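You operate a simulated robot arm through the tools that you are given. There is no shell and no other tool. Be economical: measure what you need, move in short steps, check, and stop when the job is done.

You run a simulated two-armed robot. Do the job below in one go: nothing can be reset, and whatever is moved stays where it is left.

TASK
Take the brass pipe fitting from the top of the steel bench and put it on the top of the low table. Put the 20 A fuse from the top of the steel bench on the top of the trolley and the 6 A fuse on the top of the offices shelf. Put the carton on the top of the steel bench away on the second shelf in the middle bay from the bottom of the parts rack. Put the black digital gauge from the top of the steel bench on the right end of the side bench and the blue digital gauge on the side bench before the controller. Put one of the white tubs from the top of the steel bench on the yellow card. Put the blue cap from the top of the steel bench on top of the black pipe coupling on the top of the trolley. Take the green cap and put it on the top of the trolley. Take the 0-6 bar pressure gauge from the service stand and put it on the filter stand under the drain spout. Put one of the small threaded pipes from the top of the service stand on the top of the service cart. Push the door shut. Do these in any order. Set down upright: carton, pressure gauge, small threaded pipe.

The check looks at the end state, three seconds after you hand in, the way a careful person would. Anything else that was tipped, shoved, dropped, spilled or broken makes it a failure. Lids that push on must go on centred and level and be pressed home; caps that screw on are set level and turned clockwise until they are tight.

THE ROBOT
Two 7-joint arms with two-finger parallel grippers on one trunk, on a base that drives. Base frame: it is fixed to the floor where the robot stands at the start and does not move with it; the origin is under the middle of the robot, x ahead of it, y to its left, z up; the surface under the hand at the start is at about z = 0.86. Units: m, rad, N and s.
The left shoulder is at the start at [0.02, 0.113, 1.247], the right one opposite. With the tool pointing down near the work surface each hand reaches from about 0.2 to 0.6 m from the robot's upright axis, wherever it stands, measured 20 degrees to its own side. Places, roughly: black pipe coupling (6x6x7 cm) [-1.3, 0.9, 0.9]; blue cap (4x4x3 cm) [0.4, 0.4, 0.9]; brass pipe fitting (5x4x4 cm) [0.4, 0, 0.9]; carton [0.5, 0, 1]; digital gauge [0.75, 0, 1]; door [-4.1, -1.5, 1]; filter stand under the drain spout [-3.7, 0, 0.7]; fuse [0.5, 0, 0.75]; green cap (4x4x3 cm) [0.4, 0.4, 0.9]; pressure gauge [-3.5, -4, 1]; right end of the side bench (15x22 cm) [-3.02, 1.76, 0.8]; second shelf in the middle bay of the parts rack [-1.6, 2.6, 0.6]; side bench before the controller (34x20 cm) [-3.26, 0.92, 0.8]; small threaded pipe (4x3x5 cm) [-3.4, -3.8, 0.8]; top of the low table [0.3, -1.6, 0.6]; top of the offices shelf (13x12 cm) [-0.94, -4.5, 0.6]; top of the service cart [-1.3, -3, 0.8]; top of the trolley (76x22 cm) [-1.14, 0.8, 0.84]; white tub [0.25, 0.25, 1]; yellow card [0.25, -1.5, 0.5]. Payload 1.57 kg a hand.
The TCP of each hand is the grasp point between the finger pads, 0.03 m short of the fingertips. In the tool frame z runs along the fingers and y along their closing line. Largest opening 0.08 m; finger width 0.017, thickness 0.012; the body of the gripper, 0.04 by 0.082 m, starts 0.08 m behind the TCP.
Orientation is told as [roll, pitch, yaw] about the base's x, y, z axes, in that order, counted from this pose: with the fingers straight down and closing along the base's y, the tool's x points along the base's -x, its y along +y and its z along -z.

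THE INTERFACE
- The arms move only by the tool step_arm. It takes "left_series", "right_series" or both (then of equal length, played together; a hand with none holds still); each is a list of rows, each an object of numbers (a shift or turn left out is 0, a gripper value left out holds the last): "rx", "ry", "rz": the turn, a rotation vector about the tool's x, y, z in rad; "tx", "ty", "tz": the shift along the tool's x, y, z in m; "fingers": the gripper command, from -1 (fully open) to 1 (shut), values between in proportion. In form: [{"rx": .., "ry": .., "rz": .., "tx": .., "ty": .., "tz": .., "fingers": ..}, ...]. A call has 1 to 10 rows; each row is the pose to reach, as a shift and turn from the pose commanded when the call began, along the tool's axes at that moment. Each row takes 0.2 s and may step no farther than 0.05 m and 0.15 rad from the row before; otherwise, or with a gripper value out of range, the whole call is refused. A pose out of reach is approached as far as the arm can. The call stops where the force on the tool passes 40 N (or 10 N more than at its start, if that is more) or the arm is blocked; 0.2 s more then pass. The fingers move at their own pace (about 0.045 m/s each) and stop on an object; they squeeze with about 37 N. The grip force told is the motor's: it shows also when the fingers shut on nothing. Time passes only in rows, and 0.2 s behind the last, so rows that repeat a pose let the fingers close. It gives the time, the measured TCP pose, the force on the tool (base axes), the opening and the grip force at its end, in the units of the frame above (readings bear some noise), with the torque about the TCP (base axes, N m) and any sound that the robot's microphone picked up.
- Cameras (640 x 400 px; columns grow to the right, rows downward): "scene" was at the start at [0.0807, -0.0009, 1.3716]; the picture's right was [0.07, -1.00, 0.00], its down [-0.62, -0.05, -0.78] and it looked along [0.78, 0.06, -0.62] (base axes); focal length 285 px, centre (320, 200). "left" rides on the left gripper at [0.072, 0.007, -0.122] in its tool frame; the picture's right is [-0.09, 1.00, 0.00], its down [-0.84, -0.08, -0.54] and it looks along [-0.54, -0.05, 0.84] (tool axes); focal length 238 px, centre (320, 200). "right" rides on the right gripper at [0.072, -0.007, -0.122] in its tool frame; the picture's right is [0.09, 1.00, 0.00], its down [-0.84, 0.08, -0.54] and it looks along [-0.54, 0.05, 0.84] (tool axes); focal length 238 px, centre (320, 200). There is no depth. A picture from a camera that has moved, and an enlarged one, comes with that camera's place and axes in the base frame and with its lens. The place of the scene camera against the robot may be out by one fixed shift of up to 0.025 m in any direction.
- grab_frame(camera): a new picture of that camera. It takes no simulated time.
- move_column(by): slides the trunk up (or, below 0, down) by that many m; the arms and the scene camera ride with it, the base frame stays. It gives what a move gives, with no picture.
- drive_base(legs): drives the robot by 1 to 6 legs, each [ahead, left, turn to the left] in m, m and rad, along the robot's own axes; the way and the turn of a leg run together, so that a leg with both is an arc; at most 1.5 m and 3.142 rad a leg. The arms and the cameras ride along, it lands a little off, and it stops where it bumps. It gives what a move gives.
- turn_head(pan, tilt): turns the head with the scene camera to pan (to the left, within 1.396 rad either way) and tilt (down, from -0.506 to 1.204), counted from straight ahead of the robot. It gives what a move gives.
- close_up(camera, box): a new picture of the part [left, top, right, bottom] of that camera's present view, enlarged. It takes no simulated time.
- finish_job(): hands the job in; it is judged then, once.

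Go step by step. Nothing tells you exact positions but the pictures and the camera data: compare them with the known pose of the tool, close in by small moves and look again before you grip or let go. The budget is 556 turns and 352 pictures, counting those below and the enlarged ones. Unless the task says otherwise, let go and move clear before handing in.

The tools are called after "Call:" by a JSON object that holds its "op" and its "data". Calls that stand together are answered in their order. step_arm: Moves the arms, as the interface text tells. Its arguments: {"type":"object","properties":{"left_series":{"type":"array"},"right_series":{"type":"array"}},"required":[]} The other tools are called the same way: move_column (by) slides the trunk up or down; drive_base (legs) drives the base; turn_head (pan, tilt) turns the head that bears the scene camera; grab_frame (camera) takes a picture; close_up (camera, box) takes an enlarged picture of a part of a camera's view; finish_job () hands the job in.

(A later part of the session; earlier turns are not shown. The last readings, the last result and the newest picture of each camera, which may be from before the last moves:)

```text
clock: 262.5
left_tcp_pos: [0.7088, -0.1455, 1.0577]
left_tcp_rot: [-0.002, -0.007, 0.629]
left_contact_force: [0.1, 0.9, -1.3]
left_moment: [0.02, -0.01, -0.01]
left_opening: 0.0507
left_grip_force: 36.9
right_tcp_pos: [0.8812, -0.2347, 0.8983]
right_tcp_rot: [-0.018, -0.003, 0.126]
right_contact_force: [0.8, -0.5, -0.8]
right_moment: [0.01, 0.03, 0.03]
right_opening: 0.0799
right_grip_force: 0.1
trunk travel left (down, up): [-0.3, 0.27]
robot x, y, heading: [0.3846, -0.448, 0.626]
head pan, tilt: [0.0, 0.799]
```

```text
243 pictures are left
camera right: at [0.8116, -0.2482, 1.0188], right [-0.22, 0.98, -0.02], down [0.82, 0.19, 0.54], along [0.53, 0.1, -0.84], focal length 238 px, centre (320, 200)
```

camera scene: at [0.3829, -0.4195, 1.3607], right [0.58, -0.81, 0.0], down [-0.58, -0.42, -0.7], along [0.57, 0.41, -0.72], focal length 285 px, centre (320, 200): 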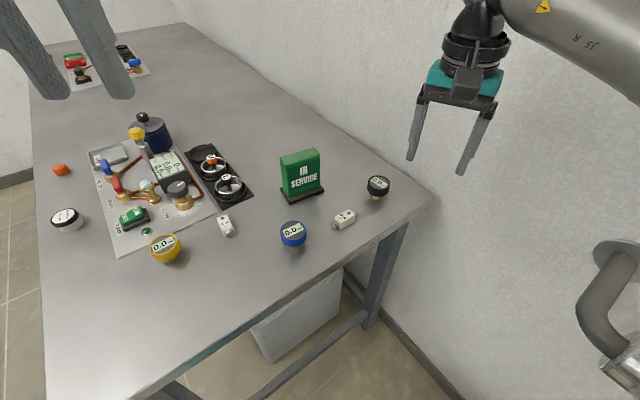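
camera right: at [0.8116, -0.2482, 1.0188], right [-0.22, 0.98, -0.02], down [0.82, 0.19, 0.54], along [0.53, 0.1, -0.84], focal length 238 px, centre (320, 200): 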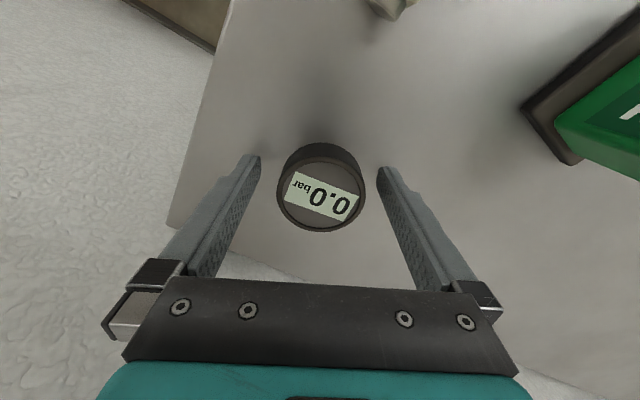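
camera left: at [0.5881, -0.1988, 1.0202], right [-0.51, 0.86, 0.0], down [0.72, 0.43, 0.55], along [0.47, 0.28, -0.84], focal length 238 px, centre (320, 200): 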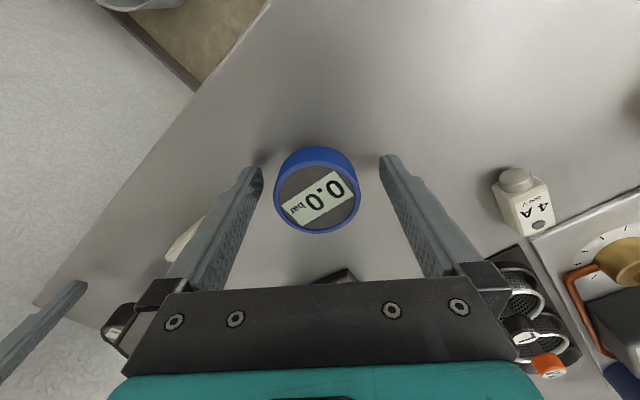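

Both fit. I grip and lift the black gauge, then back off and set out for the side bench via the corridor between trolley and rack.

Call:
{"op": "step_arm", "data": {"right_series": [{"fingers": 1}, {"fingers": 1}, {"fingers": 1}, {"fingers": 1}, {"fingers": 1}, {"tz": -0.04}, {"tz": -0.08}, {"tz": -0.12}, {"tz": -0.16}]}}

Call:
{"op": "drive_base", "data": {"legs": [[-0.35, 0, 0], [0, 0, 0.945], [1.0, 0.3, 0], [0.85, 0, 0], [0, 0, 1.571], [1.2, -0.25, 0]]}}

Call:
{"op": "turn_head", "data": {"pan": 0.0, "tilt": 0.4}}

Call:
{"op": "grab_frame", "data": {"camera": "scene"}}

```text
clock: 264.5
left_tcp_pos: [0.7079, -0.145, 1.0578]
left_tcp_rot: [-0.005, -0.005, 0.629]
left_contact_force: [0.3, 0.3, -2.1]
left_moment: [-0.04, 0.01, 0.0]
left_opening: 0.0506
left_grip_force: 37.3
right_tcp_pos: [0.8804, -0.2342, 1.0611]
right_tcp_rot: [-0.018, -0.002, 0.125]
right_contact_force: [-0.8, -0.6, -1.7]
right_moment: [0.01, 0.02, 0.02]
right_opening: 0.0511
right_grip_force: 36.3
trunk travel left (down, up): [-0.3, 0.27]
robot x, y, heading: [0.3859, -0.4457, 0.628]
head pan, tilt: [0.0, 0.799]
```

```text
clock: 288.0
left_tcp_pos: [-1.8555, 1.3488, 1.0577]
left_tcp_rot: [-0.004, -0.006, -3.108]
left_contact_force: [-0.6, 0.1, -1.6]
left_moment: [0.02, 0.0, 0.0]
left_opening: 0.0504
left_grip_force: 37.0
right_tcp_pos: [-1.9474, 1.5205, 1.0603]
right_tcp_rot: [-0.019, -0.002, 2.671]
right_contact_force: [-0.8, -0.7, -1.1]
right_moment: [-0.01, -0.02, -0.01]
right_opening: 0.051
right_grip_force: 37.2
trunk travel left (down, up): [-0.3, 0.27]
robot x, y, heading: [-1.4162, 1.4191, -3.115]
head pan, tilt: [0.0, 0.799]
```

```text
clock: 288.9
left_tcp_pos: [-1.8543, 1.3498, 1.0581]
left_tcp_rot: [-0.003, -0.006, -3.109]
left_contact_force: [0.6, -0.5, -2.0]
left_moment: [-0.03, -0.01, -0.01]
left_opening: 0.0506
left_grip_force: 36.6
right_tcp_pos: [-1.947, 1.5193, 1.06]
right_tcp_rot: [-0.017, -0.003, 2.672]
right_contact_force: [-0.6, 0.0, -1.9]
right_moment: [-0.02, 0.0, -0.01]
right_opening: 0.051
right_grip_force: 37.1
trunk travel left (down, up): [-0.3, 0.27]
robot x, y, heading: [-1.4199, 1.4189, -3.111]
head pan, tilt: [0.0, 0.4]
```

```text
242 pictures are left
camera scene: at [-1.5358, 1.4065, 1.3957], right [-0.03, 1.0, 0.0], down [0.39, 0.01, -0.92], along [-0.92, -0.03, -0.39], focal length 285 px, centre (320, 200)
```

scene: 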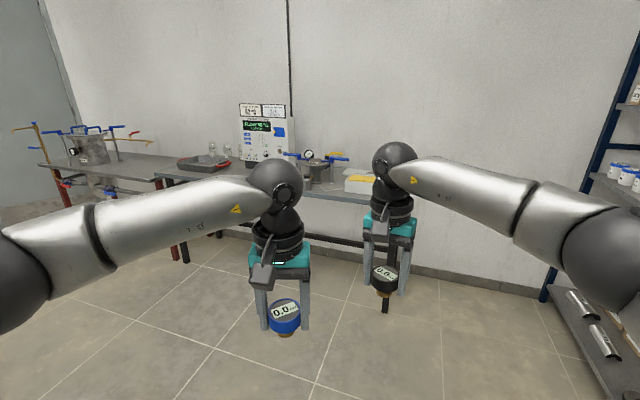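

The side bench with the controller is straight ahead. I drive closer and look from above.

Call:
{"op": "drive_base", "data": {"legs": [[0.8, 0.1, 0]]}}

Call:
{"op": "turn_head", "data": {"pan": 0.0, "tilt": 0.6}}

Call:
{"op": "grab_frame", "data": {"camera": "scene"}}

```text
clock: 293.2
left_tcp_pos: [-2.6541, 1.2155, 1.0588]
left_tcp_rot: [-0.003, -0.005, -3.099]
left_contact_force: [-0.1, -0.1, -1.7]
left_moment: [-0.01, -0.01, 0.0]
left_opening: 0.0503
left_grip_force: 36.9
right_tcp_pos: [-2.7495, 1.3863, 1.0604]
right_tcp_rot: [-0.017, -0.001, 2.682]
right_contact_force: [0.3, 0.0, -1.5]
right_moment: [0.03, -0.02, -0.04]
right_opening: 0.0508
right_grip_force: 37.3
trunk travel left (down, up): [-0.3, 0.27]
robot x, y, heading: [-2.2208, 1.2889, -3.102]
head pan, tilt: [0.0, 0.4]
```

```text
clock: 293.9
left_tcp_pos: [-2.6551, 1.216, 1.058]
left_tcp_rot: [-0.002, -0.008, -3.097]
left_contact_force: [-0.7, -1.2, -2.6]
left_moment: [0.02, -0.01, 0.01]
left_opening: 0.0505
left_grip_force: 36.9
right_tcp_pos: [-2.749, 1.3858, 1.0609]
right_tcp_rot: [-0.017, -0.001, 2.681]
right_contact_force: [-0.3, -0.8, -2.4]
right_moment: [0.0, -0.02, -0.03]
right_opening: 0.0509
right_grip_force: 37.0
trunk travel left (down, up): [-0.3, 0.27]
robot x, y, heading: [-2.2176, 1.2874, -3.102]
head pan, tilt: [0.0, 0.6]
```

```text
241 pictures are left
camera scene: at [-2.3317, 1.2777, 1.3776], right [-0.04, 1.0, 0.0], down [0.56, 0.02, -0.83], along [-0.82, -0.03, -0.56], focal length 285 px, centre (320, 200)
```

scene: 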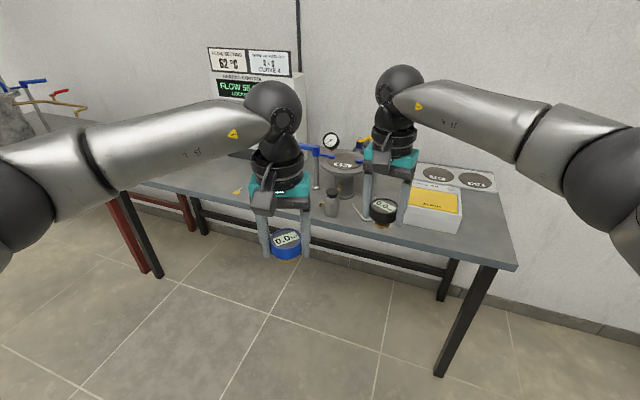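

The right end is the free corner right of the white-yellow box, near (−3.02, 1.76). I shift right and closer.

Call:
{"op": "drive_base", "data": {"legs": [[0, -0.33, 0], [0.3, 0, 0]]}}

Call:
{"op": "turn_head", "data": {"pan": -0.2, "tilt": 0.9}}

Call:
{"op": "grab_frame", "data": {"camera": "scene"}}

Call:
{"op": "grab_frame", "data": {"camera": "right"}}

```text
clock: 297.8
left_tcp_pos: [-2.9647, 1.5335, 1.0582]
left_tcp_rot: [-0.002, -0.005, -3.099]
left_contact_force: [-0.1, 0.0, -2.8]
left_moment: [-0.02, -0.01, 0.0]
left_opening: 0.0506
left_grip_force: 37.1
right_tcp_pos: [-3.0596, 1.7036, 1.0606]
right_tcp_rot: [-0.018, 0.0, 2.683]
right_contact_force: [0.0, 0.0, -2.6]
right_moment: [-0.01, -0.04, 0.0]
right_opening: 0.0508
right_grip_force: 37.1
trunk travel left (down, up): [-0.3, 0.27]
robot x, y, heading: [-2.5316, 1.603, -3.103]
head pan, tilt: [0.0, 0.6]
```

```text
clock: 298.6
left_tcp_pos: [-2.9633, 1.5342, 1.057]
left_tcp_rot: [-0.004, -0.008, -3.098]
left_contact_force: [0.0, -0.3, -2.3]
left_moment: [-0.01, 0.0, -0.01]
left_opening: 0.0502
left_grip_force: 36.4
right_tcp_pos: [-3.0587, 1.7029, 1.06]
right_tcp_rot: [-0.017, -0.002, 2.683]
right_contact_force: [0.0, 0.2, -2.4]
right_moment: [0.01, -0.02, -0.02]
right_opening: 0.0509
right_grip_force: 36.9
trunk travel left (down, up): [-0.3, 0.27]
robot x, y, heading: [-2.5271, 1.6058, -3.1]
head pan, tilt: [-0.201, 0.901]
```

```text
240 pictures are left
camera scene: at [-2.6278, 1.6108, 1.3528], right [0.16, 0.99, 0.0], down [0.77, -0.13, -0.62], along [-0.61, 0.1, -0.78], focal length 285 px, centre (320, 200)
```

scene: 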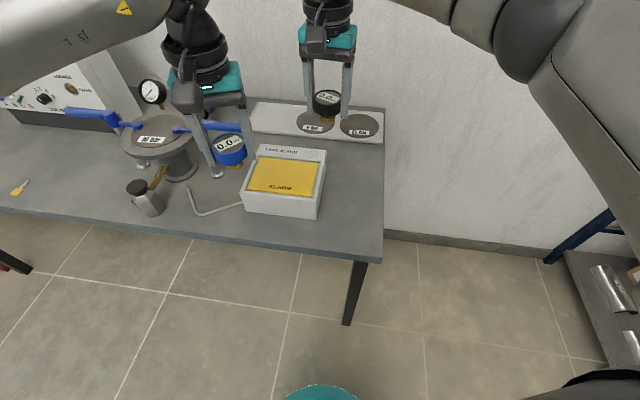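

```text
239 pictures are left
camera right: at [-2.992, 1.6766, 1.1815], right [-0.36, -0.93, -0.02], down [-0.79, 0.29, 0.54], along [-0.5, 0.21, -0.84], focal length 238 px, centre (320, 200)
```

right: 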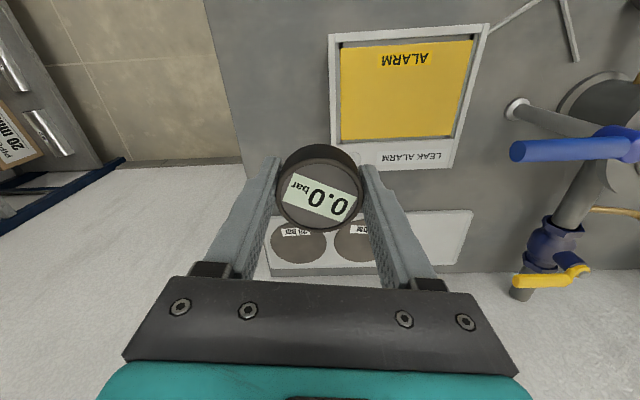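

The free corner spans about y 1.69–1.84. I bring the black gauge over (−3.03, 1.762) and lower part-way.

Call:
{"op": "step_arm", "data": {"right_series": [{"ty": -0.033}, {"ty": -0.066}, {"ty": -0.066, "tz": 0.04}, {"ty": -0.066, "tz": 0.08}, {"ty": -0.066, "tz": 0.11}]}}

Call:
{"op": "grab_frame", "data": {"camera": "right"}}

Call:
{"op": "grab_frame", "data": {"camera": "scene"}}

```text
clock: 299.8
left_tcp_pos: [-2.9645, 1.533, 1.0582]
left_tcp_rot: [-0.002, -0.006, -3.098]
left_contact_force: [-1.1, -0.3, -2.2]
left_moment: [-0.01, -0.07, -0.02]
left_opening: 0.0507
left_grip_force: 37.7
right_tcp_pos: [-3.0284, 1.765, 0.9498]
right_tcp_rot: [-0.018, -0.001, 2.683]
right_contact_force: [0.5, -0.9, -1.9]
right_moment: [-0.02, -0.03, -0.02]
right_opening: 0.051
right_grip_force: 37.6
trunk travel left (down, up): [-0.3, 0.27]
robot x, y, heading: [-2.5318, 1.6059, -3.101]
head pan, tilt: [-0.201, 0.901]
```

```text
238 pictures are left
camera right: at [-2.9613, 1.7371, 1.0723], right [-0.36, -0.93, -0.02], down [-0.79, 0.29, 0.54], along [-0.5, 0.21, -0.84], focal length 238 px, centre (320, 200)
```

right: 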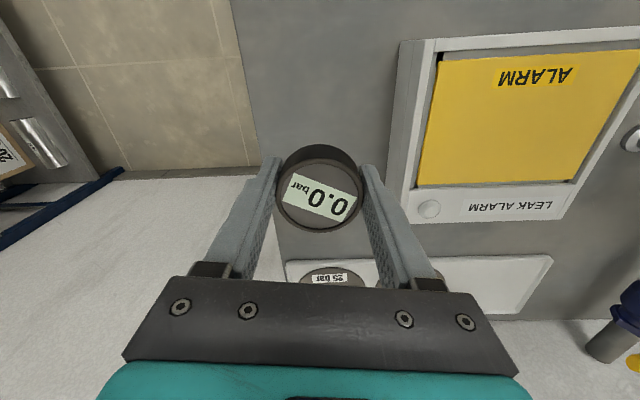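

```text
237 pictures are left
camera scene: at [-2.628, 1.6108, 1.3528], right [0.16, 0.99, 0.0], down [0.77, -0.13, -0.62], along [-0.61, 0.1, -0.78], focal length 285 px, centre (320, 200)
```

scene: 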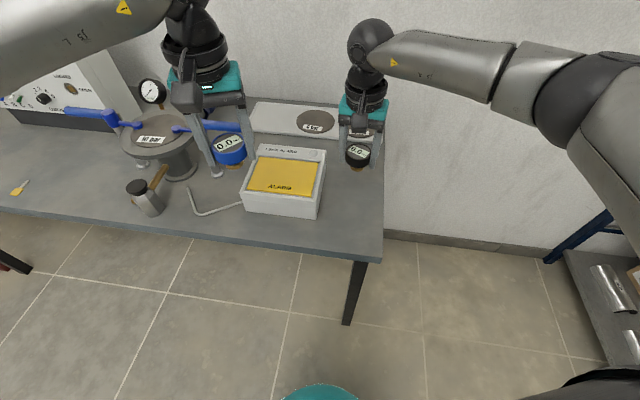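

Gauge is centred between box and edge. I lower it.

Call:
{"op": "step_arm", "data": {"right_series": [{"tz": 0.04}, {"tz": 0.08}, {"tz": 0.1}, {"tz": 0.106}, {"tz": 0.11}]}}

```text
clock: 300.9
left_tcp_pos: [-2.964, 1.5343, 1.0583]
left_tcp_rot: [-0.003, -0.007, -3.097]
left_contact_force: [-0.1, -0.5, -1.6]
left_moment: [0.02, -0.03, -0.01]
left_opening: 0.0505
left_grip_force: 36.7
right_tcp_pos: [-3.0273, 1.7656, 0.8412]
right_tcp_rot: [-0.02, -0.002, 2.683]
right_contact_force: [0.2, -0.7, -1.7]
right_moment: [0.03, -0.05, 0.01]
right_opening: 0.0508
right_grip_force: 36.8
trunk travel left (down, up): [-0.3, 0.27]
robot x, y, heading: [-2.5309, 1.6088, -3.104]
head pan, tilt: [-0.201, 0.901]
```

Call:
{"op": "step_arm", "data": {"right_series": [{"tz": 0.002}, {"tz": 0.004}, {"tz": 0.006}, {"tz": 0.008}, {"tz": 0.01}]}}

```text
clock: 302.1
left_tcp_pos: [-2.9606, 1.5338, 1.0596]
left_tcp_rot: [-0.002, -0.009, -3.097]
left_contact_force: [-0.3, 0.0, -1.7]
left_moment: [0.04, 0.01, -0.01]
left_opening: 0.0506
left_grip_force: 36.9
right_tcp_pos: [-3.0282, 1.767, 0.8366]
right_tcp_rot: [-0.014, -0.009, 2.684]
right_contact_force: [6.5, 4.7, 34.3]
right_moment: [-0.02, -0.03, -0.03]
right_opening: 0.0509
right_grip_force: 37.1
trunk travel left (down, up): [-0.3, 0.27]
robot x, y, heading: [-2.528, 1.606, -3.104]
head pan, tilt: [-0.201, 0.901]
```

Contact at 0.8366; I ease off, release and rise.

Call:
{"op": "step_arm", "data": {"right_series": [{"tz": -0.004}, {"tz": -0.004, "fingers": -0.5}, {"tz": -0.004, "fingers": -0.5}, {"tz": -0.004, "fingers": -0.5}, {"tz": -0.04}, {"tz": -0.08}, {"tz": -0.12}, {"tz": -0.16}, {"tz": -0.2}, {"tz": -0.23}]}}

Call:
{"op": "grab_frame", "data": {"camera": "right"}}

```text
clock: 304.4
left_tcp_pos: [-2.9649, 1.5333, 1.0585]
left_tcp_rot: [-0.003, -0.008, -3.097]
left_contact_force: [-0.3, -0.1, -2.8]
left_moment: [-0.01, -0.01, -0.03]
left_opening: 0.0504
left_grip_force: 36.8
right_tcp_pos: [-3.0277, 1.7627, 1.0604]
right_tcp_rot: [-0.018, -0.003, 2.683]
right_contact_force: [0.1, -0.7, -0.4]
right_moment: [-0.01, 0.0, 0.01]
right_opening: 0.0599
right_grip_force: 0.1
trunk travel left (down, up): [-0.3, 0.27]
robot x, y, heading: [-2.5248, 1.6077, -3.104]
head pan, tilt: [-0.201, 0.901]
```

```text
236 pictures are left
camera right: at [-2.962, 1.7351, 1.1824], right [-0.36, -0.93, -0.02], down [-0.79, 0.29, 0.54], along [-0.5, 0.21, -0.84], focal length 238 px, centre (320, 200)
```

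right: 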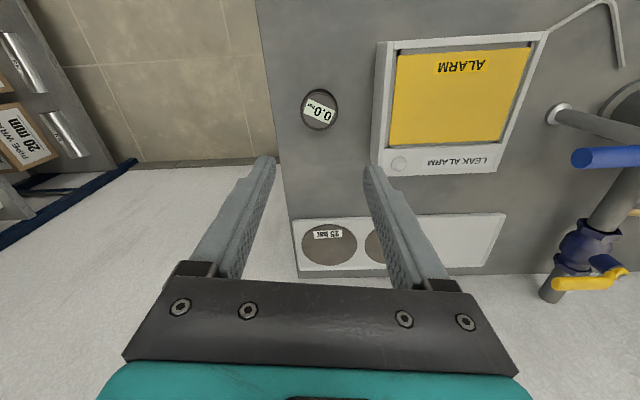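

Black gauge done. I back off, slide left in front of the controller for the blue gauge.

Call:
{"op": "drive_base", "data": {"legs": [[-0.35, 0, 0], [0, 0.7, 0]]}}

Call:
{"op": "turn_head", "data": {"pan": 0.1, "tilt": 0.6}}

Call:
{"op": "grab_frame", "data": {"camera": "scene"}}

```text
clock: 310.1
left_tcp_pos: [-2.5714, 0.8299, 1.0585]
left_tcp_rot: [-0.004, -0.007, -3.079]
left_contact_force: [0.3, -0.2, -2.9]
left_moment: [0.03, -0.03, -0.04]
left_opening: 0.0504
left_grip_force: 37.3
right_tcp_pos: [-2.6411, 1.0555, 1.0614]
right_tcp_rot: [-0.019, -0.002, 2.703]
right_contact_force: [-0.1, -0.5, -0.5]
right_moment: [0.03, -0.01, -0.02]
right_opening: 0.0601
right_grip_force: 0.0
trunk travel left (down, up): [-0.3, 0.27]
robot x, y, heading: [-2.1384, 0.9109, -3.089]
head pan, tilt: [-0.201, 0.901]
```

```text
clock: 310.9
left_tcp_pos: [-2.5723, 0.8301, 1.058]
left_tcp_rot: [-0.004, -0.007, -3.079]
left_contact_force: [0.6, -0.3, -2.5]
left_moment: [0.01, -0.02, -0.03]
left_opening: 0.0504
left_grip_force: 36.9
right_tcp_pos: [-2.6411, 1.0563, 1.0594]
right_tcp_rot: [-0.015, -0.001, 2.702]
right_contact_force: [-0.3, 0.2, 0.5]
right_moment: [0.01, -0.03, 0.02]
right_opening: 0.0601
right_grip_force: 0.2
trunk travel left (down, up): [-0.3, 0.27]
robot x, y, heading: [-2.1363, 0.9078, -3.079]
head pan, tilt: [0.099, 0.6]
```

```text
235 pictures are left
camera scene: at [-2.2501, 0.8881, 1.3775], right [-0.16, 0.99, 0.0], down [0.56, 0.09, -0.82], along [-0.81, -0.13, -0.57], focal length 285 px, centre (320, 200)
```

scene: 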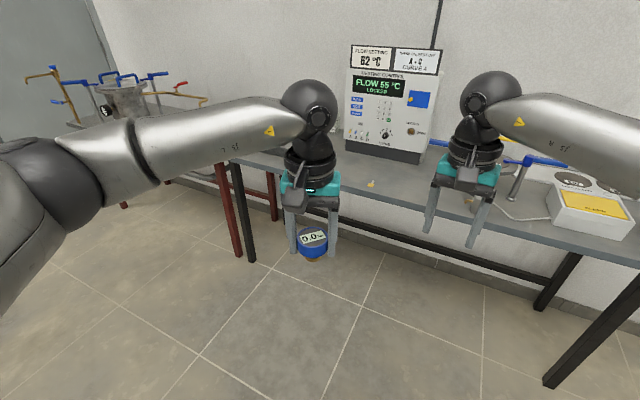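

The free bench area before the controller is near (−3.27, 0.94), with a small key nearby. I tuck the right hand and approach.

Call:
{"op": "step_arm", "data": {"right_series": [{"tx": 0.034, "ty": -0.016, "tz": -0.03}, {"tx": 0.068, "ty": -0.032, "tz": -0.06}, {"tx": 0.102, "ty": -0.048, "tz": -0.09}, {"tx": 0.136, "ty": -0.064, "tz": -0.12}]}}

Call:
{"op": "drive_base", "data": {"legs": [[0.58, -0.08, 0]]}}

Call:
{"op": "turn_head", "data": {"pan": 0.1, "tilt": 0.85}}

Call:
{"op": "grab_frame", "data": {"camera": "scene"}}

Call:
{"op": "grab_frame", "data": {"camera": "left"}}

```text
clock: 311.9
left_tcp_pos: [-2.5709, 0.8285, 1.0577]
left_tcp_rot: [-0.003, -0.008, -3.08]
left_contact_force: [0.1, 0.2, -2.2]
left_moment: [0.03, 0.01, 0.03]
left_opening: 0.0505
left_grip_force: 37.2
right_tcp_pos: [-2.4912, 1.0541, 1.1826]
right_tcp_rot: [-0.022, -0.002, 2.7]
right_contact_force: [0.7, -0.4, 0.4]
right_moment: [-0.01, 0.02, -0.03]
right_opening: 0.0602
right_grip_force: 0.0
trunk travel left (down, up): [-0.3, 0.27]
robot x, y, heading: [-2.1365, 0.9092, -3.086]
head pan, tilt: [0.099, 0.6]
```

```text
clock: 315.2
left_tcp_pos: [-3.1459, 0.8711, 1.0582]
left_tcp_rot: [-0.003, -0.007, -3.073]
left_contact_force: [0.0, -0.4, -2.0]
left_moment: [0.0, 0.0, 0.04]
left_opening: 0.0505
left_grip_force: 36.9
right_tcp_pos: [-3.0684, 1.0964, 1.1823]
right_tcp_rot: [-0.016, 0.0, 2.711]
right_contact_force: [0.6, 0.0, -0.8]
right_moment: [0.0, -0.01, -0.03]
right_opening: 0.0601
right_grip_force: 0.1
trunk travel left (down, up): [-0.3, 0.27]
robot x, y, heading: [-2.7094, 0.9514, -3.076]
head pan, tilt: [0.099, 0.6]
```

```text
clock: 316.0
left_tcp_pos: [-3.1461, 0.8711, 1.0574]
left_tcp_rot: [-0.002, -0.008, -3.074]
left_contact_force: [0.0, -0.3, -2.3]
left_moment: [0.01, -0.02, 0.03]
left_opening: 0.0505
left_grip_force: 36.9
right_tcp_pos: [-3.0692, 1.0953, 1.1829]
right_tcp_rot: [-0.017, -0.002, 2.707]
right_contact_force: [0.0, 0.3, -0.1]
right_moment: [-0.01, 0.04, 0.01]
right_opening: 0.06
right_grip_force: 0.0
trunk travel left (down, up): [-0.3, 0.27]
robot x, y, heading: [-2.7114, 0.9535, -3.079]
head pan, tilt: [0.099, 0.85]
```

```text
234 pictures are left
camera scene: at [-2.8139, 0.9334, 1.3567], right [-0.16, 0.99, 0.0], down [0.74, 0.12, -0.66], along [-0.65, -0.11, -0.75], focal length 285 px, centre (320, 200)
```

scene: 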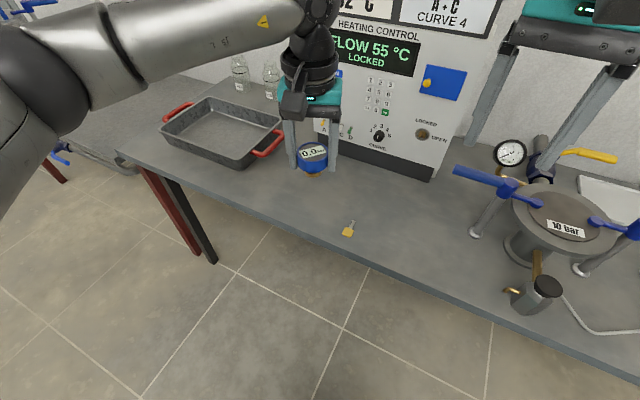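

```text
233 pictures are left
camera left: at [-3.0721, 0.8683, 1.1792], right [-0.02, -1.0, 0.0], down [-0.84, 0.02, 0.55], along [-0.55, 0.01, -0.84], focal length 238 px, centre (320, 200)
```

left: 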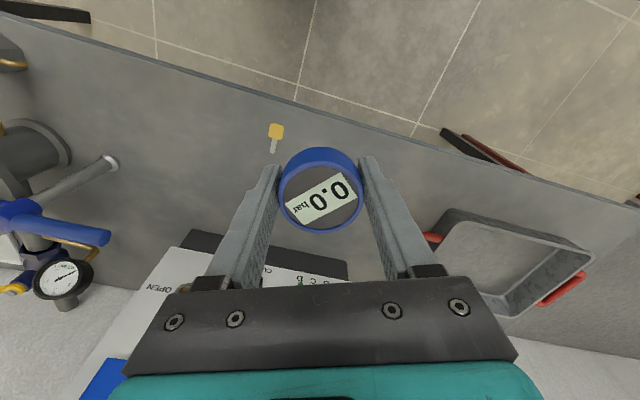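

The spot (−3.295, 0.925) lies between controller and key. I drive slightly closer, then move the blue gauge over it.

Call:
{"op": "drive_base", "data": {"legs": [[0.07, 0, 0]]}}

Call:
{"op": "step_arm", "data": {"left_series": [{"tx": -0.025, "ty": -0.02}, {"tx": -0.05, "ty": -0.04}, {"tx": -0.075, "ty": -0.06}, {"tx": -0.075, "ty": -0.06, "tz": 0.04}, {"tx": -0.075, "ty": -0.06, "tz": 0.08}, {"tx": -0.075, "ty": -0.06, "tz": 0.12}]}}

Call:
{"op": "grab_frame", "data": {"camera": "left"}}

Call:
{"op": "grab_frame", "data": {"camera": "scene"}}

```text
clock: 317.0
left_tcp_pos: [-3.2145, 0.8673, 1.0579]
left_tcp_rot: [-0.002, -0.005, -3.073]
left_contact_force: [-0.6, 0.1, -2.5]
left_moment: [0.01, -0.04, 0.0]
left_opening: 0.0503
left_grip_force: 37.3
right_tcp_pos: [-3.1373, 1.0917, 1.1828]
right_tcp_rot: [-0.019, -0.002, 2.709]
right_contact_force: [-0.3, 0.2, 0.0]
right_moment: [-0.01, -0.01, 0.01]
right_opening: 0.06
right_grip_force: 0.1
trunk travel left (down, up): [-0.3, 0.27]
robot x, y, heading: [-2.7775, 0.9518, -3.077]
head pan, tilt: [0.099, 0.85]
```

```text
clock: 318.4
left_tcp_pos: [-3.2942, 0.9207, 0.938]
left_tcp_rot: [-0.004, -0.006, -3.073]
left_contact_force: [-1.4, 0.0, -2.8]
left_moment: [-0.03, -0.01, -0.01]
left_opening: 0.0505
left_grip_force: 37.1
right_tcp_pos: [-3.1375, 1.0921, 1.1831]
right_tcp_rot: [-0.018, -0.002, 2.708]
right_contact_force: [0.5, 0.1, -0.7]
right_moment: [0.01, 0.0, -0.02]
right_opening: 0.0597
right_grip_force: 0.0
trunk travel left (down, up): [-0.3, 0.27]
robot x, y, heading: [-2.7823, 0.9531, -3.073]
head pan, tilt: [0.099, 0.85]
```

```text
232 pictures are left
camera left: at [-3.2204, 0.9194, 1.0588], right [-0.02, -1.0, 0.0], down [-0.84, 0.02, 0.55], along [-0.55, 0.02, -0.84], focal length 238 px, centre (320, 200)
```

left: 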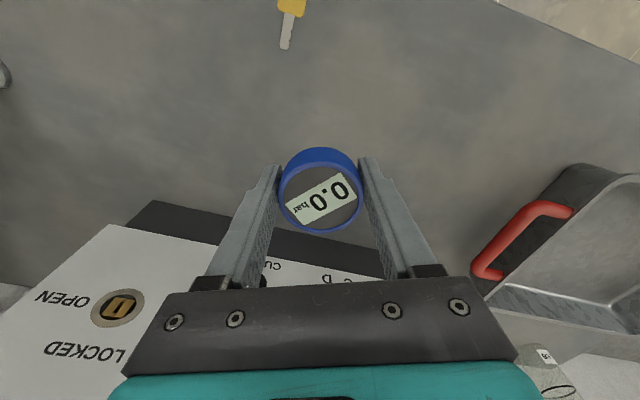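

```text
231 pictures are left
camera scene: at [-2.8833, 0.9289, 1.3567], right [-0.16, 0.99, 0.0], down [0.74, 0.12, -0.66], along [-0.65, -0.11, -0.75], focal length 285 px, centre (320, 200)
```

scene: 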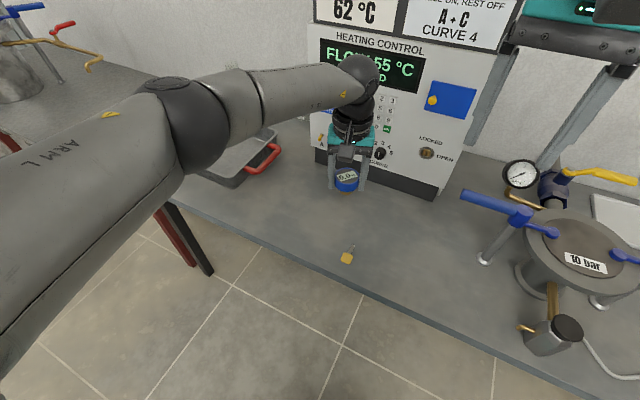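

Clear. I lower the blue gauge to contact.

Call:
{"op": "step_arm", "data": {"left_series": [{"tz": 0.04}, {"tz": 0.08}, {"tz": 0.093}, {"tz": 0.097}, {"tz": 0.1}, {"tz": 0.103}]}}

```text
clock: 319.8
left_tcp_pos: [-3.2951, 0.9217, 0.8404]
left_tcp_rot: [-0.003, -0.013, -3.075]
left_contact_force: [3.9, -1.6, 31.9]
left_moment: [0.14, -0.1, 0.01]
left_opening: 0.0504
left_grip_force: 37.5
right_tcp_pos: [-3.1349, 1.0917, 1.1841]
right_tcp_rot: [-0.017, -0.005, 2.707]
right_contact_force: [0.1, 0.4, 0.3]
right_moment: [0.0, 0.01, 0.0]
right_opening: 0.0599
right_grip_force: 0.1
trunk travel left (down, up): [-0.3, 0.27]
robot x, y, heading: [-2.7832, 0.9488, -3.08]
head pan, tilt: [0.099, 0.85]
```

Call:
{"op": "step_arm", "data": {"left_series": [{"tz": -0.004}, {"tz": -0.004, "fingers": -0.5}, {"tz": -0.004, "fingers": -0.5}, {"tz": -0.004, "fingers": -0.5}, {"tz": -0.04}, {"tz": -0.08}, {"tz": -0.12}, {"tz": -0.16}, {"tz": -0.2}, {"tz": -0.24}]}}

Call:
{"op": "grab_frame", "data": {"camera": "left"}}

```text
clock: 322.0
left_tcp_pos: [-3.2933, 0.9202, 1.0746]
left_tcp_rot: [-0.002, -0.006, -3.072]
left_contact_force: [0.9, 0.1, -0.1]
left_moment: [0.0, 0.04, 0.0]
left_opening: 0.0602
left_grip_force: 0.0
left hand out of reach, approached as far as the arm can: row 5
right_tcp_pos: [-3.1355, 1.0915, 1.1831]
right_tcp_rot: [-0.018, -0.003, 2.71]
right_contact_force: [0.3, -0.1, -0.8]
right_moment: [-0.01, 0.04, 0.0]
right_opening: 0.06
right_grip_force: 0.1
trunk travel left (down, up): [-0.3, 0.27]
robot x, y, heading: [-2.7798, 0.9496, -3.075]
head pan, tilt: [0.099, 0.85]
```

```text
230 pictures are left
camera left: at [-3.2199, 0.9184, 1.195], right [-0.02, -1.0, 0.0], down [-0.84, 0.02, 0.55], along [-0.55, 0.01, -0.84], focal length 238 px, centre (320, 200)
```

left: 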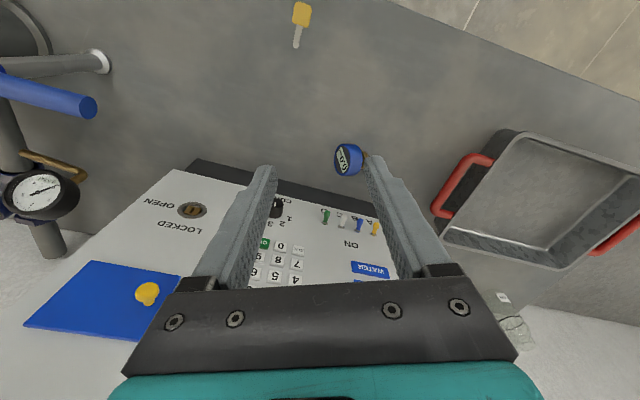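

The gauge seems to have tipped while the hand withdrew. I zoom to see how it lies.

Call:
{"op": "close_up", "data": {"camera": "left", "box": [290, 110, 420, 200]}}

Call:
{"op": "close_up", "data": {"camera": "scene", "box": [280, 130, 420, 280]}}

```text
4.44 times, centred on (355, 155) of left
camera zoom: at [-3.2199, 0.9184, 1.195], right [-0.02, -1.0, 0.0], down [-0.84, 0.02, 0.55], along [-0.55, 0.01, -0.84], focal length 1059 px, centre (164, 400)
```

zoom: 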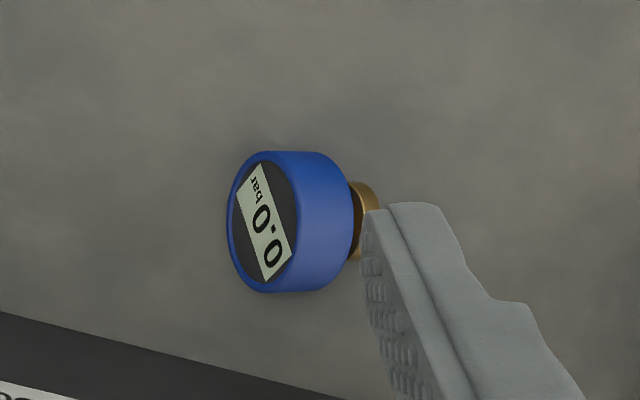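

```text
2.67 times, centred on (350, 205) of scene
camera zoom: at [-2.8825, 0.9294, 1.3568], right [-0.16, 0.99, 0.0], down [0.74, 0.12, -0.66], along [-0.65, -0.11, -0.75], focal length 760 px, centre (240, 187)
```

zoom: 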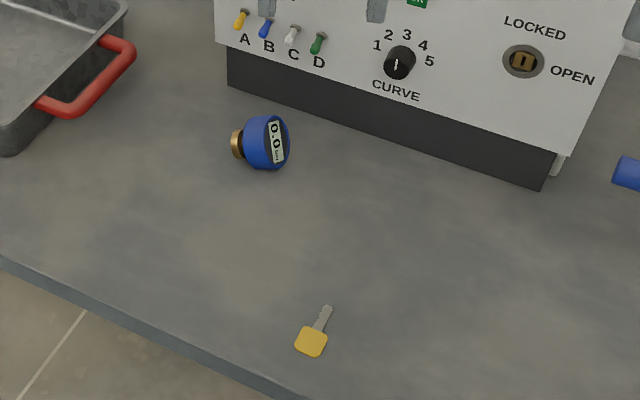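

It lies on its side and a bit too close to the controller, so I will regrip it and set it upright. I turn the left hand by 86° and bring it above.

Call:
{"op": "step_arm", "data": {"left_series": [{"tz": -0.02, "rz": -0.15}, {"tz": -0.03, "rz": -0.3}, {"tz": -0.03, "rz": -0.45}, {"tz": -0.03, "rz": -0.6}, {"tz": -0.03, "rz": -0.75}, {"tz": -0.03, "rz": -0.9}, {"tz": -0.03, "rz": -1.05}, {"tz": -0.03, "rz": -1.2}, {"tz": -0.03, "rz": -1.35}, {"tz": -0.03, "rz": -1.5, "fingers": -1}]}}

Call:
{"op": "drive_base", "data": {"legs": [[0.05, 0, 0]]}}

Call:
{"op": "grab_frame", "data": {"camera": "left"}}

```text
clock: 324.2
left_tcp_pos: [-3.2932, 0.9201, 1.1048]
left_tcp_rot: [-0.008, 0.001, -1.569]
left_contact_force: [0.2, 0.9, 0.0]
left_moment: [0.03, 0.02, -0.04]
left_opening: 0.08
left_grip_force: 0.2
right_tcp_pos: [-3.1364, 1.0908, 1.1829]
right_tcp_rot: [-0.017, -0.002, 2.708]
right_contact_force: [0.1, -0.1, 0.4]
right_moment: [0.01, 0.0, -0.01]
right_opening: 0.0601
right_grip_force: 0.0
trunk travel left (down, up): [-0.3, 0.27]
robot x, y, heading: [-2.7782, 0.9472, -3.073]
head pan, tilt: [0.099, 0.85]
```

```text
clock: 325.1
left_tcp_pos: [-3.3435, 0.918, 1.1051]
left_tcp_rot: [-0.005, 0.0, -1.574]
left_contact_force: [0.0, -0.7, 0.5]
left_moment: [-0.01, -0.03, 0.0]
left_opening: 0.08
left_grip_force: 0.2
right_tcp_pos: [-3.1865, 1.0894, 1.182]
right_tcp_rot: [-0.019, 0.001, 2.71]
right_contact_force: [-0.6, 1.0, -0.5]
right_moment: [0.0, -0.04, 0.01]
right_opening: 0.0598
right_grip_force: 0.0
trunk travel left (down, up): [-0.3, 0.27]
robot x, y, heading: [-2.8302, 0.9462, -3.072]
head pan, tilt: [0.099, 0.85]
```

```text
227 pictures are left
camera left: at [-3.3351, 0.9889, 1.2265], right [1.0, -0.1, -0.01], down [-0.08, -0.84, 0.54], along [-0.06, -0.54, -0.84], focal length 238 px, centre (320, 200)
```

left: 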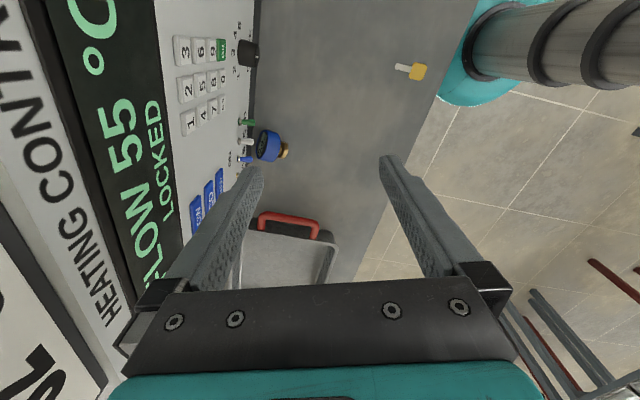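

The gauge has rolled toward the controller, its stem now pointing to the front. I look again closely.

Call:
{"op": "close_up", "data": {"camera": "left", "box": [220, 100, 340, 190]}}

Call:
{"op": "close_up", "data": {"camera": "scene", "box": [260, 110, 440, 260]}}

```text
4.44 times, centred on (280, 145) of left
camera zoom: at [-3.3351, 0.9889, 1.2265], right [1.0, -0.1, -0.01], down [-0.08, -0.84, 0.54], along [-0.06, -0.54, -0.84], focal length 1059 px, centre (498, 444)
```

zoom: 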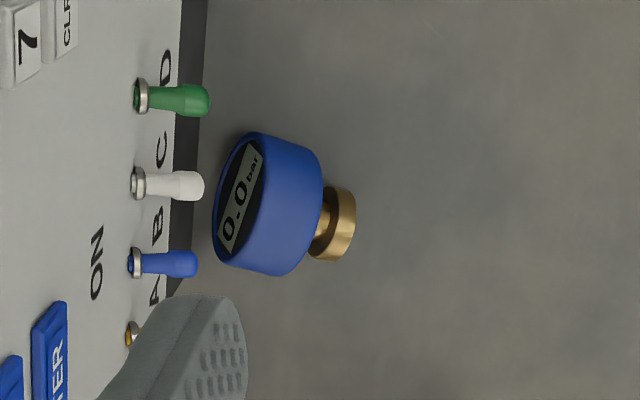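

```text
2.67 times, centred on (350, 185) of scene
camera zoom: at [-2.9334, 0.9257, 1.3566], right [-0.16, 0.99, 0.0], down [0.74, 0.12, -0.66], along [-0.65, -0.11, -0.75], focal length 760 px, centre (240, 240)
```

zoom: 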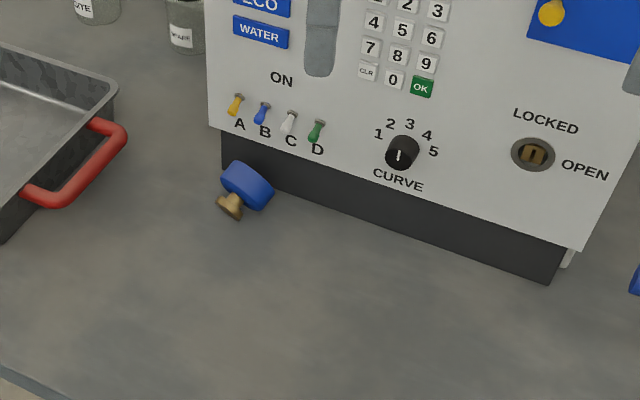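

The gauge now leans near the controller base, its stem toward me. I will fetch it out with a forward-tilted hand, well below the switches; first I turn the wrist back.

Call:
{"op": "step_arm", "data": {"left_series": [{"tz": -0.01, "rz": 0.15}, {"tz": -0.02, "rz": 0.3}, {"tz": -0.02, "rz": 0.45}, {"tz": -0.02, "rz": 0.6}, {"tz": -0.02, "rz": 0.75}, {"tz": -0.02, "rz": 0.9}, {"tz": -0.02, "rz": 1.05}, {"tz": -0.02, "rz": 1.2}, {"tz": -0.02, "rz": 1.35}, {"tz": -0.02, "rz": 1.5}]}}

Call:
{"op": "step_arm", "data": {"left_series": [{"rz": 0.135}, {"rz": 0.27}, {"rz": 0.404}, {"rz": 0.404, "tx": 0.04}, {"rz": 0.404, "tx": 0.08}, {"rz": 0.404, "tx": 0.12}]}}

Call:
{"op": "step_arm", "data": {"left_series": [{"ry": -0.14}, {"ry": -0.28}, {"ry": -0.42}, {"ry": -0.56}, {"ry": -0.7}, {"ry": -0.84}, {"ry": -0.95}]}}

Call:
{"op": "grab_frame", "data": {"camera": "left"}}

Call:
{"op": "grab_frame", "data": {"camera": "scene"}}

```text
clock: 327.3
left_tcp_pos: [-3.3413, 0.918, 1.1254]
left_tcp_rot: [-0.003, -0.007, -3.077]
left_contact_force: [0.9, -0.9, -0.1]
left_moment: [-0.01, -0.01, -0.02]
left_opening: 0.0799
left_grip_force: 0.1
right_tcp_pos: [-3.1859, 1.0876, 1.1828]
right_tcp_rot: [-0.019, -0.002, 2.709]
right_contact_force: [0.5, 0.6, 0.1]
right_moment: [0.01, -0.01, 0.0]
right_opening: 0.0599
right_grip_force: 0.1
trunk travel left (down, up): [-0.3, 0.27]
robot x, y, heading: [-2.8294, 0.946, -3.078]
head pan, tilt: [0.099, 0.85]
```

```text
clock: 328.7
left_tcp_pos: [-3.2203, 0.9239, 1.1244]
left_tcp_rot: [0.001, -0.007, 2.805]
left_contact_force: [0.8, 0.0, -0.3]
left_moment: [0.0, -0.02, -0.02]
left_opening: 0.0798
left_grip_force: 0.0
right_tcp_pos: [-3.1851, 1.0883, 1.1832]
right_tcp_rot: [-0.018, -0.002, 2.71]
right_contact_force: [-0.3, 0.0, 0.2]
right_moment: [-0.02, 0.03, -0.01]
right_opening: 0.0603
right_grip_force: 0.0
trunk travel left (down, up): [-0.3, 0.27]
robot x, y, heading: [-2.832, 0.9448, -3.077]
head pan, tilt: [0.099, 0.85]
```

```text
clock: 330.3
left_tcp_pos: [-3.2218, 0.926, 1.1257]
left_tcp_rot: [-0.002, -0.959, 2.807]
left_contact_force: [1.1, 0.4, 0.2]
left_moment: [-0.01, 0.02, -0.03]
left_opening: 0.08
left_grip_force: 0.1
right_tcp_pos: [-3.1866, 1.088, 1.182]
right_tcp_rot: [-0.019, -0.001, 2.71]
right_contact_force: [-0.1, -0.1, -0.1]
right_moment: [0.02, -0.01, 0.02]
right_opening: 0.0601
right_grip_force: 0.0
trunk travel left (down, up): [-0.3, 0.27]
robot x, y, heading: [-2.8254, 0.9469, -3.081]
head pan, tilt: [0.099, 0.85]
```

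```text
224 pictures are left
camera left: at [-3.0908, 0.8724, 1.1358], right [-0.38, -0.92, 0.07], down [-0.01, 0.08, 1.0], along [-0.93, 0.38, -0.04], focal length 238 px, centre (320, 200)
```

left: 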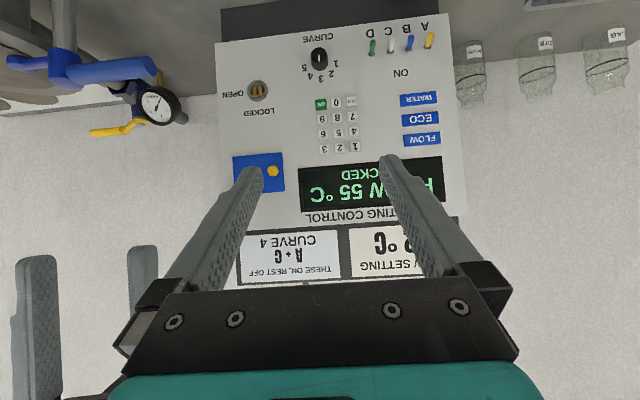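

```text
223 pictures are left
camera scene: at [-2.932, 0.9257, 1.3567], right [-0.16, 0.99, 0.0], down [0.74, 0.12, -0.66], along [-0.65, -0.11, -0.75], focal length 285 px, centre (320, 200)
```

scene: 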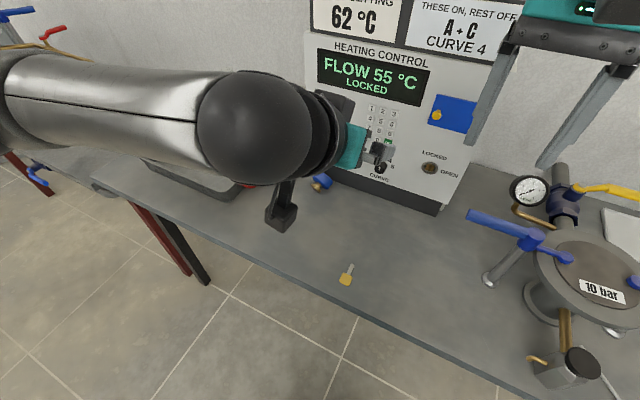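

Tilting works well. I move to a pre-grasp position behind the gauge.

Call:
{"op": "step_arm", "data": {"left_series": [{"tx": 0.024, "ty": 0.023, "tz": 0.032}, {"tx": 0.048, "ty": 0.047, "tz": 0.063}, {"tx": 0.072, "ty": 0.07, "tz": 0.095}, {"tx": 0.096, "ty": 0.093, "tz": 0.127}, {"tx": 0.12, "ty": 0.117, "tz": 0.158}, {"tx": 0.144, "ty": 0.14, "tz": 0.19}]}}

Call:
{"op": "grab_frame", "data": {"camera": "left"}}

```text
clock: 331.7
left_tcp_pos: [-3.3389, 0.817, 0.8956]
left_tcp_rot: [0.0, -0.958, 2.805]
left_contact_force: [0.1, 0.0, -0.5]
left_moment: [0.01, 0.04, -0.01]
left_opening: 0.08
left_grip_force: 0.1
right_tcp_pos: [-3.1864, 1.0889, 1.1825]
right_tcp_rot: [-0.018, -0.003, 2.707]
right_contact_force: [-0.3, -0.2, 0.2]
right_moment: [-0.03, 0.01, -0.02]
right_opening: 0.0601
right_grip_force: 0.0
trunk travel left (down, up): [-0.3, 0.27]
robot x, y, heading: [-2.8295, 0.9454, -3.074]
head pan, tilt: [0.099, 0.85]
```

```text
222 pictures are left
camera left: at [-3.2074, 0.7636, 0.9068], right [-0.38, -0.92, 0.08], down [-0.01, 0.09, 1.0], along [-0.93, 0.38, -0.04], focal length 238 px, centre (320, 200)
```

left: 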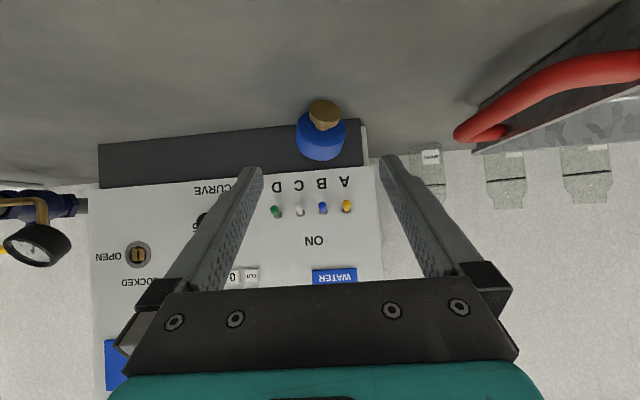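

The gauge is centred between the open fingers. I advance along the tool axis and close.

Call:
{"op": "step_arm", "data": {"left_series": [{"tz": 0.04}, {"tz": 0.08}, {"tz": 0.105}, {"tz": 0.12}]}}

Call:
{"op": "grab_frame", "data": {"camera": "left"}}

```text
clock: 332.7
left_tcp_pos: [-3.4288, 0.8485, 0.8271]
left_tcp_rot: [0.0, -0.958, 2.805]
left_contact_force: [-0.8, 0.4, 0.4]
left_moment: [0.0, 0.01, 0.03]
left_opening: 0.0799
left_grip_force: 0.1
right_tcp_pos: [-3.1859, 1.0884, 1.1833]
right_tcp_rot: [-0.018, -0.003, 2.708]
right_contact_force: [0.6, -1.2, -0.1]
right_moment: [-0.03, 0.01, -0.02]
right_opening: 0.06
right_grip_force: 0.0
trunk travel left (down, up): [-0.3, 0.27]
robot x, y, heading: [-2.8292, 0.9503, -3.074]
head pan, tilt: [0.099, 0.85]
```

```text
221 pictures are left
camera left: at [-3.2983, 0.7957, 0.8376], right [-0.38, -0.92, 0.08], down [-0.01, 0.09, 1.0], along [-0.93, 0.38, -0.04], focal length 238 px, centre (320, 200)
```

left: 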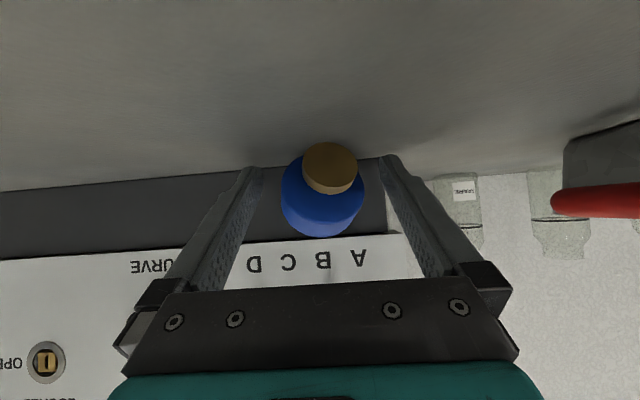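

I close on the disc, lift slightly and draw it back to open bench.

Call:
{"op": "step_arm", "data": {"left_series": [{"fingers": 1}, {"fingers": 1}, {"fingers": 1}, {"fingers": 1}, {"fingers": 1}, {"tx": 0.023, "tz": -0.033}, {"tx": 0.046, "tz": -0.066}, {"tx": 0.03, "tz": -0.1}, {"tx": 0.0, "tz": -0.13}, {"tx": -0.03, "tz": -0.16}]}}

Call:
{"op": "grab_frame", "data": {"camera": "left"}}

Call:
{"op": "grab_frame", "data": {"camera": "scene"}}

```text
clock: 334.9
left_tcp_pos: [-3.3223, 0.8137, 0.9454]
left_tcp_rot: [0.0, -0.955, 2.807]
left_contact_force: [-0.6, 0.2, -2.0]
left_moment: [0.03, -0.04, -0.01]
left_opening: 0.0525
left_grip_force: 36.9
right_tcp_pos: [-3.1846, 1.0891, 1.1819]
right_tcp_rot: [-0.018, -0.002, 2.709]
right_contact_force: [0.7, 0.2, -0.3]
right_moment: [-0.01, -0.02, 0.0]
right_opening: 0.0602
right_grip_force: 0.0
trunk travel left (down, up): [-0.3, 0.27]
robot x, y, heading: [-2.8281, 0.9485, -3.077]
head pan, tilt: [0.099, 0.85]
```

```text
220 pictures are left
camera left: at [-3.1904, 0.7607, 0.9569], right [-0.38, -0.92, 0.07], down [-0.01, 0.09, 1.0], along [-0.93, 0.38, -0.04], focal length 238 px, centre (320, 200)
```

left: 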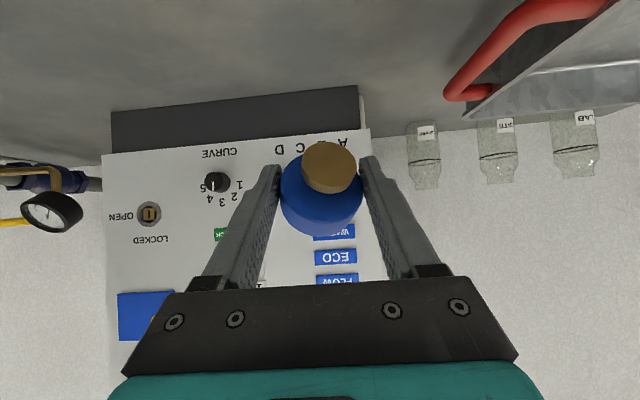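

```text
219 pictures are left
camera scene: at [-2.9321, 0.9257, 1.3567], right [-0.16, 0.99, 0.0], down [0.74, 0.12, -0.66], along [-0.65, -0.11, -0.75], focal length 285 px, centre (320, 200)
```

scene: 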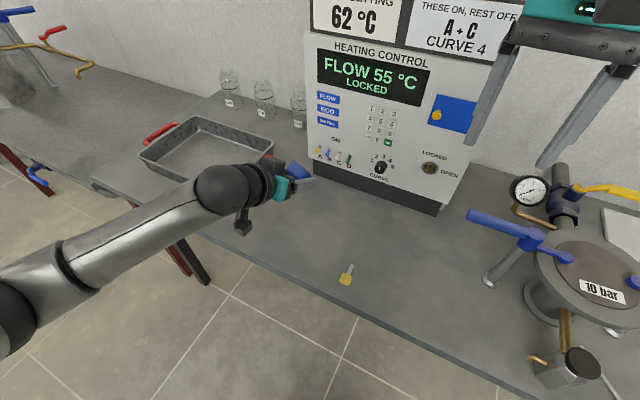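

Held firmly with the stem pointing back-down about 33° (its natural lying angle). I lay it on the open bench, regrip it with a vertical hand, and then a 57° tilt will stand it upright.

Call:
{"op": "step_arm", "data": {"left_series": [{"tx": 0.01, "ty": -0.036, "tz": 0.005}, {"tx": 0.02, "ty": -0.073, "tz": 0.01}, {"tx": 0.05, "ty": -0.073, "tz": 0.03}, {"tx": 0.08, "ty": -0.073, "tz": 0.05}, {"tx": 0.094, "ty": -0.073, "tz": 0.056}]}}

Call:
{"op": "step_arm", "data": {"left_series": [{"tx": 0.002, "tz": 0.0015}, {"tx": 0.004, "tz": 0.003}, {"tx": 0.006, "tz": 0.0045}, {"tx": 0.008, "tz": 0.006}]}}

Call:
{"op": "grab_frame", "data": {"camera": "scene"}}

```text
clock: 336.1
left_tcp_pos: [-3.2702, 0.821, 0.8257]
left_tcp_rot: [-0.033, -0.954, 2.816]
left_contact_force: [0.1, 0.1, -1.3]
left_moment: [-0.03, -0.05, -0.02]
left_opening: 0.0518
left_grip_force: 37.0
left hand out of reach, approached as far as the arm can: row 1, 2, 3, 4, 5
right_tcp_pos: [-3.1859, 1.0881, 1.182]
right_tcp_rot: [-0.017, -0.001, 2.709]
right_contact_force: [-0.9, 0.2, -1.2]
right_moment: [-0.01, -0.06, 0.01]
right_opening: 0.0601
right_grip_force: 0.1
trunk travel left (down, up): [-0.3, 0.27]
robot x, y, heading: [-2.8315, 0.9499, -3.076]
head pan, tilt: [0.099, 0.85]
```

```text
clock: 337.1
left_tcp_pos: [-3.271, 0.8126, 0.8253]
left_tcp_rot: [-0.008, -0.964, 2.806]
left_contact_force: [-1.7, 6.4, 17.4]
left_moment: [0.06, -0.14, 0.01]
left_opening: 0.0517
left_grip_force: 37.1
left hand out of reach, approached as far as the arm can: row 1, 2, 3, 4
right_tcp_pos: [-3.1857, 1.0891, 1.182]
right_tcp_rot: [-0.017, -0.002, 2.707]
right_contact_force: [-0.2, 0.8, 0.2]
right_moment: [-0.01, -0.02, 0.0]
right_opening: 0.0601
right_grip_force: 0.1
trunk travel left (down, up): [-0.3, 0.27]
robot x, y, heading: [-2.8311, 0.9458, -3.083]
head pan, tilt: [0.099, 0.85]
```

```text
218 pictures are left
camera scene: at [-2.9312, 0.9269, 1.3569], right [-0.16, 0.99, 0.0], down [0.74, 0.12, -0.66], along [-0.65, -0.11, -0.75], focal length 285 px, centre (320, 200)
```

scene: 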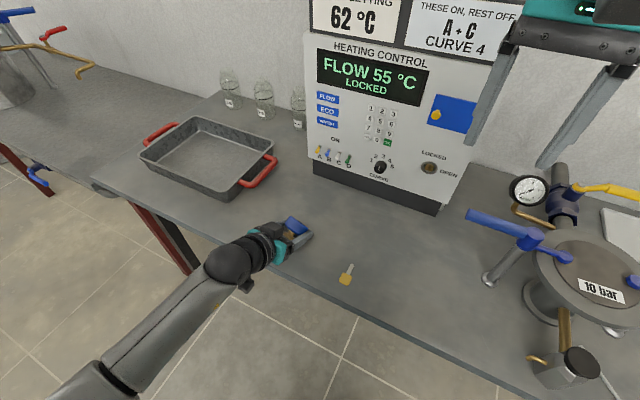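

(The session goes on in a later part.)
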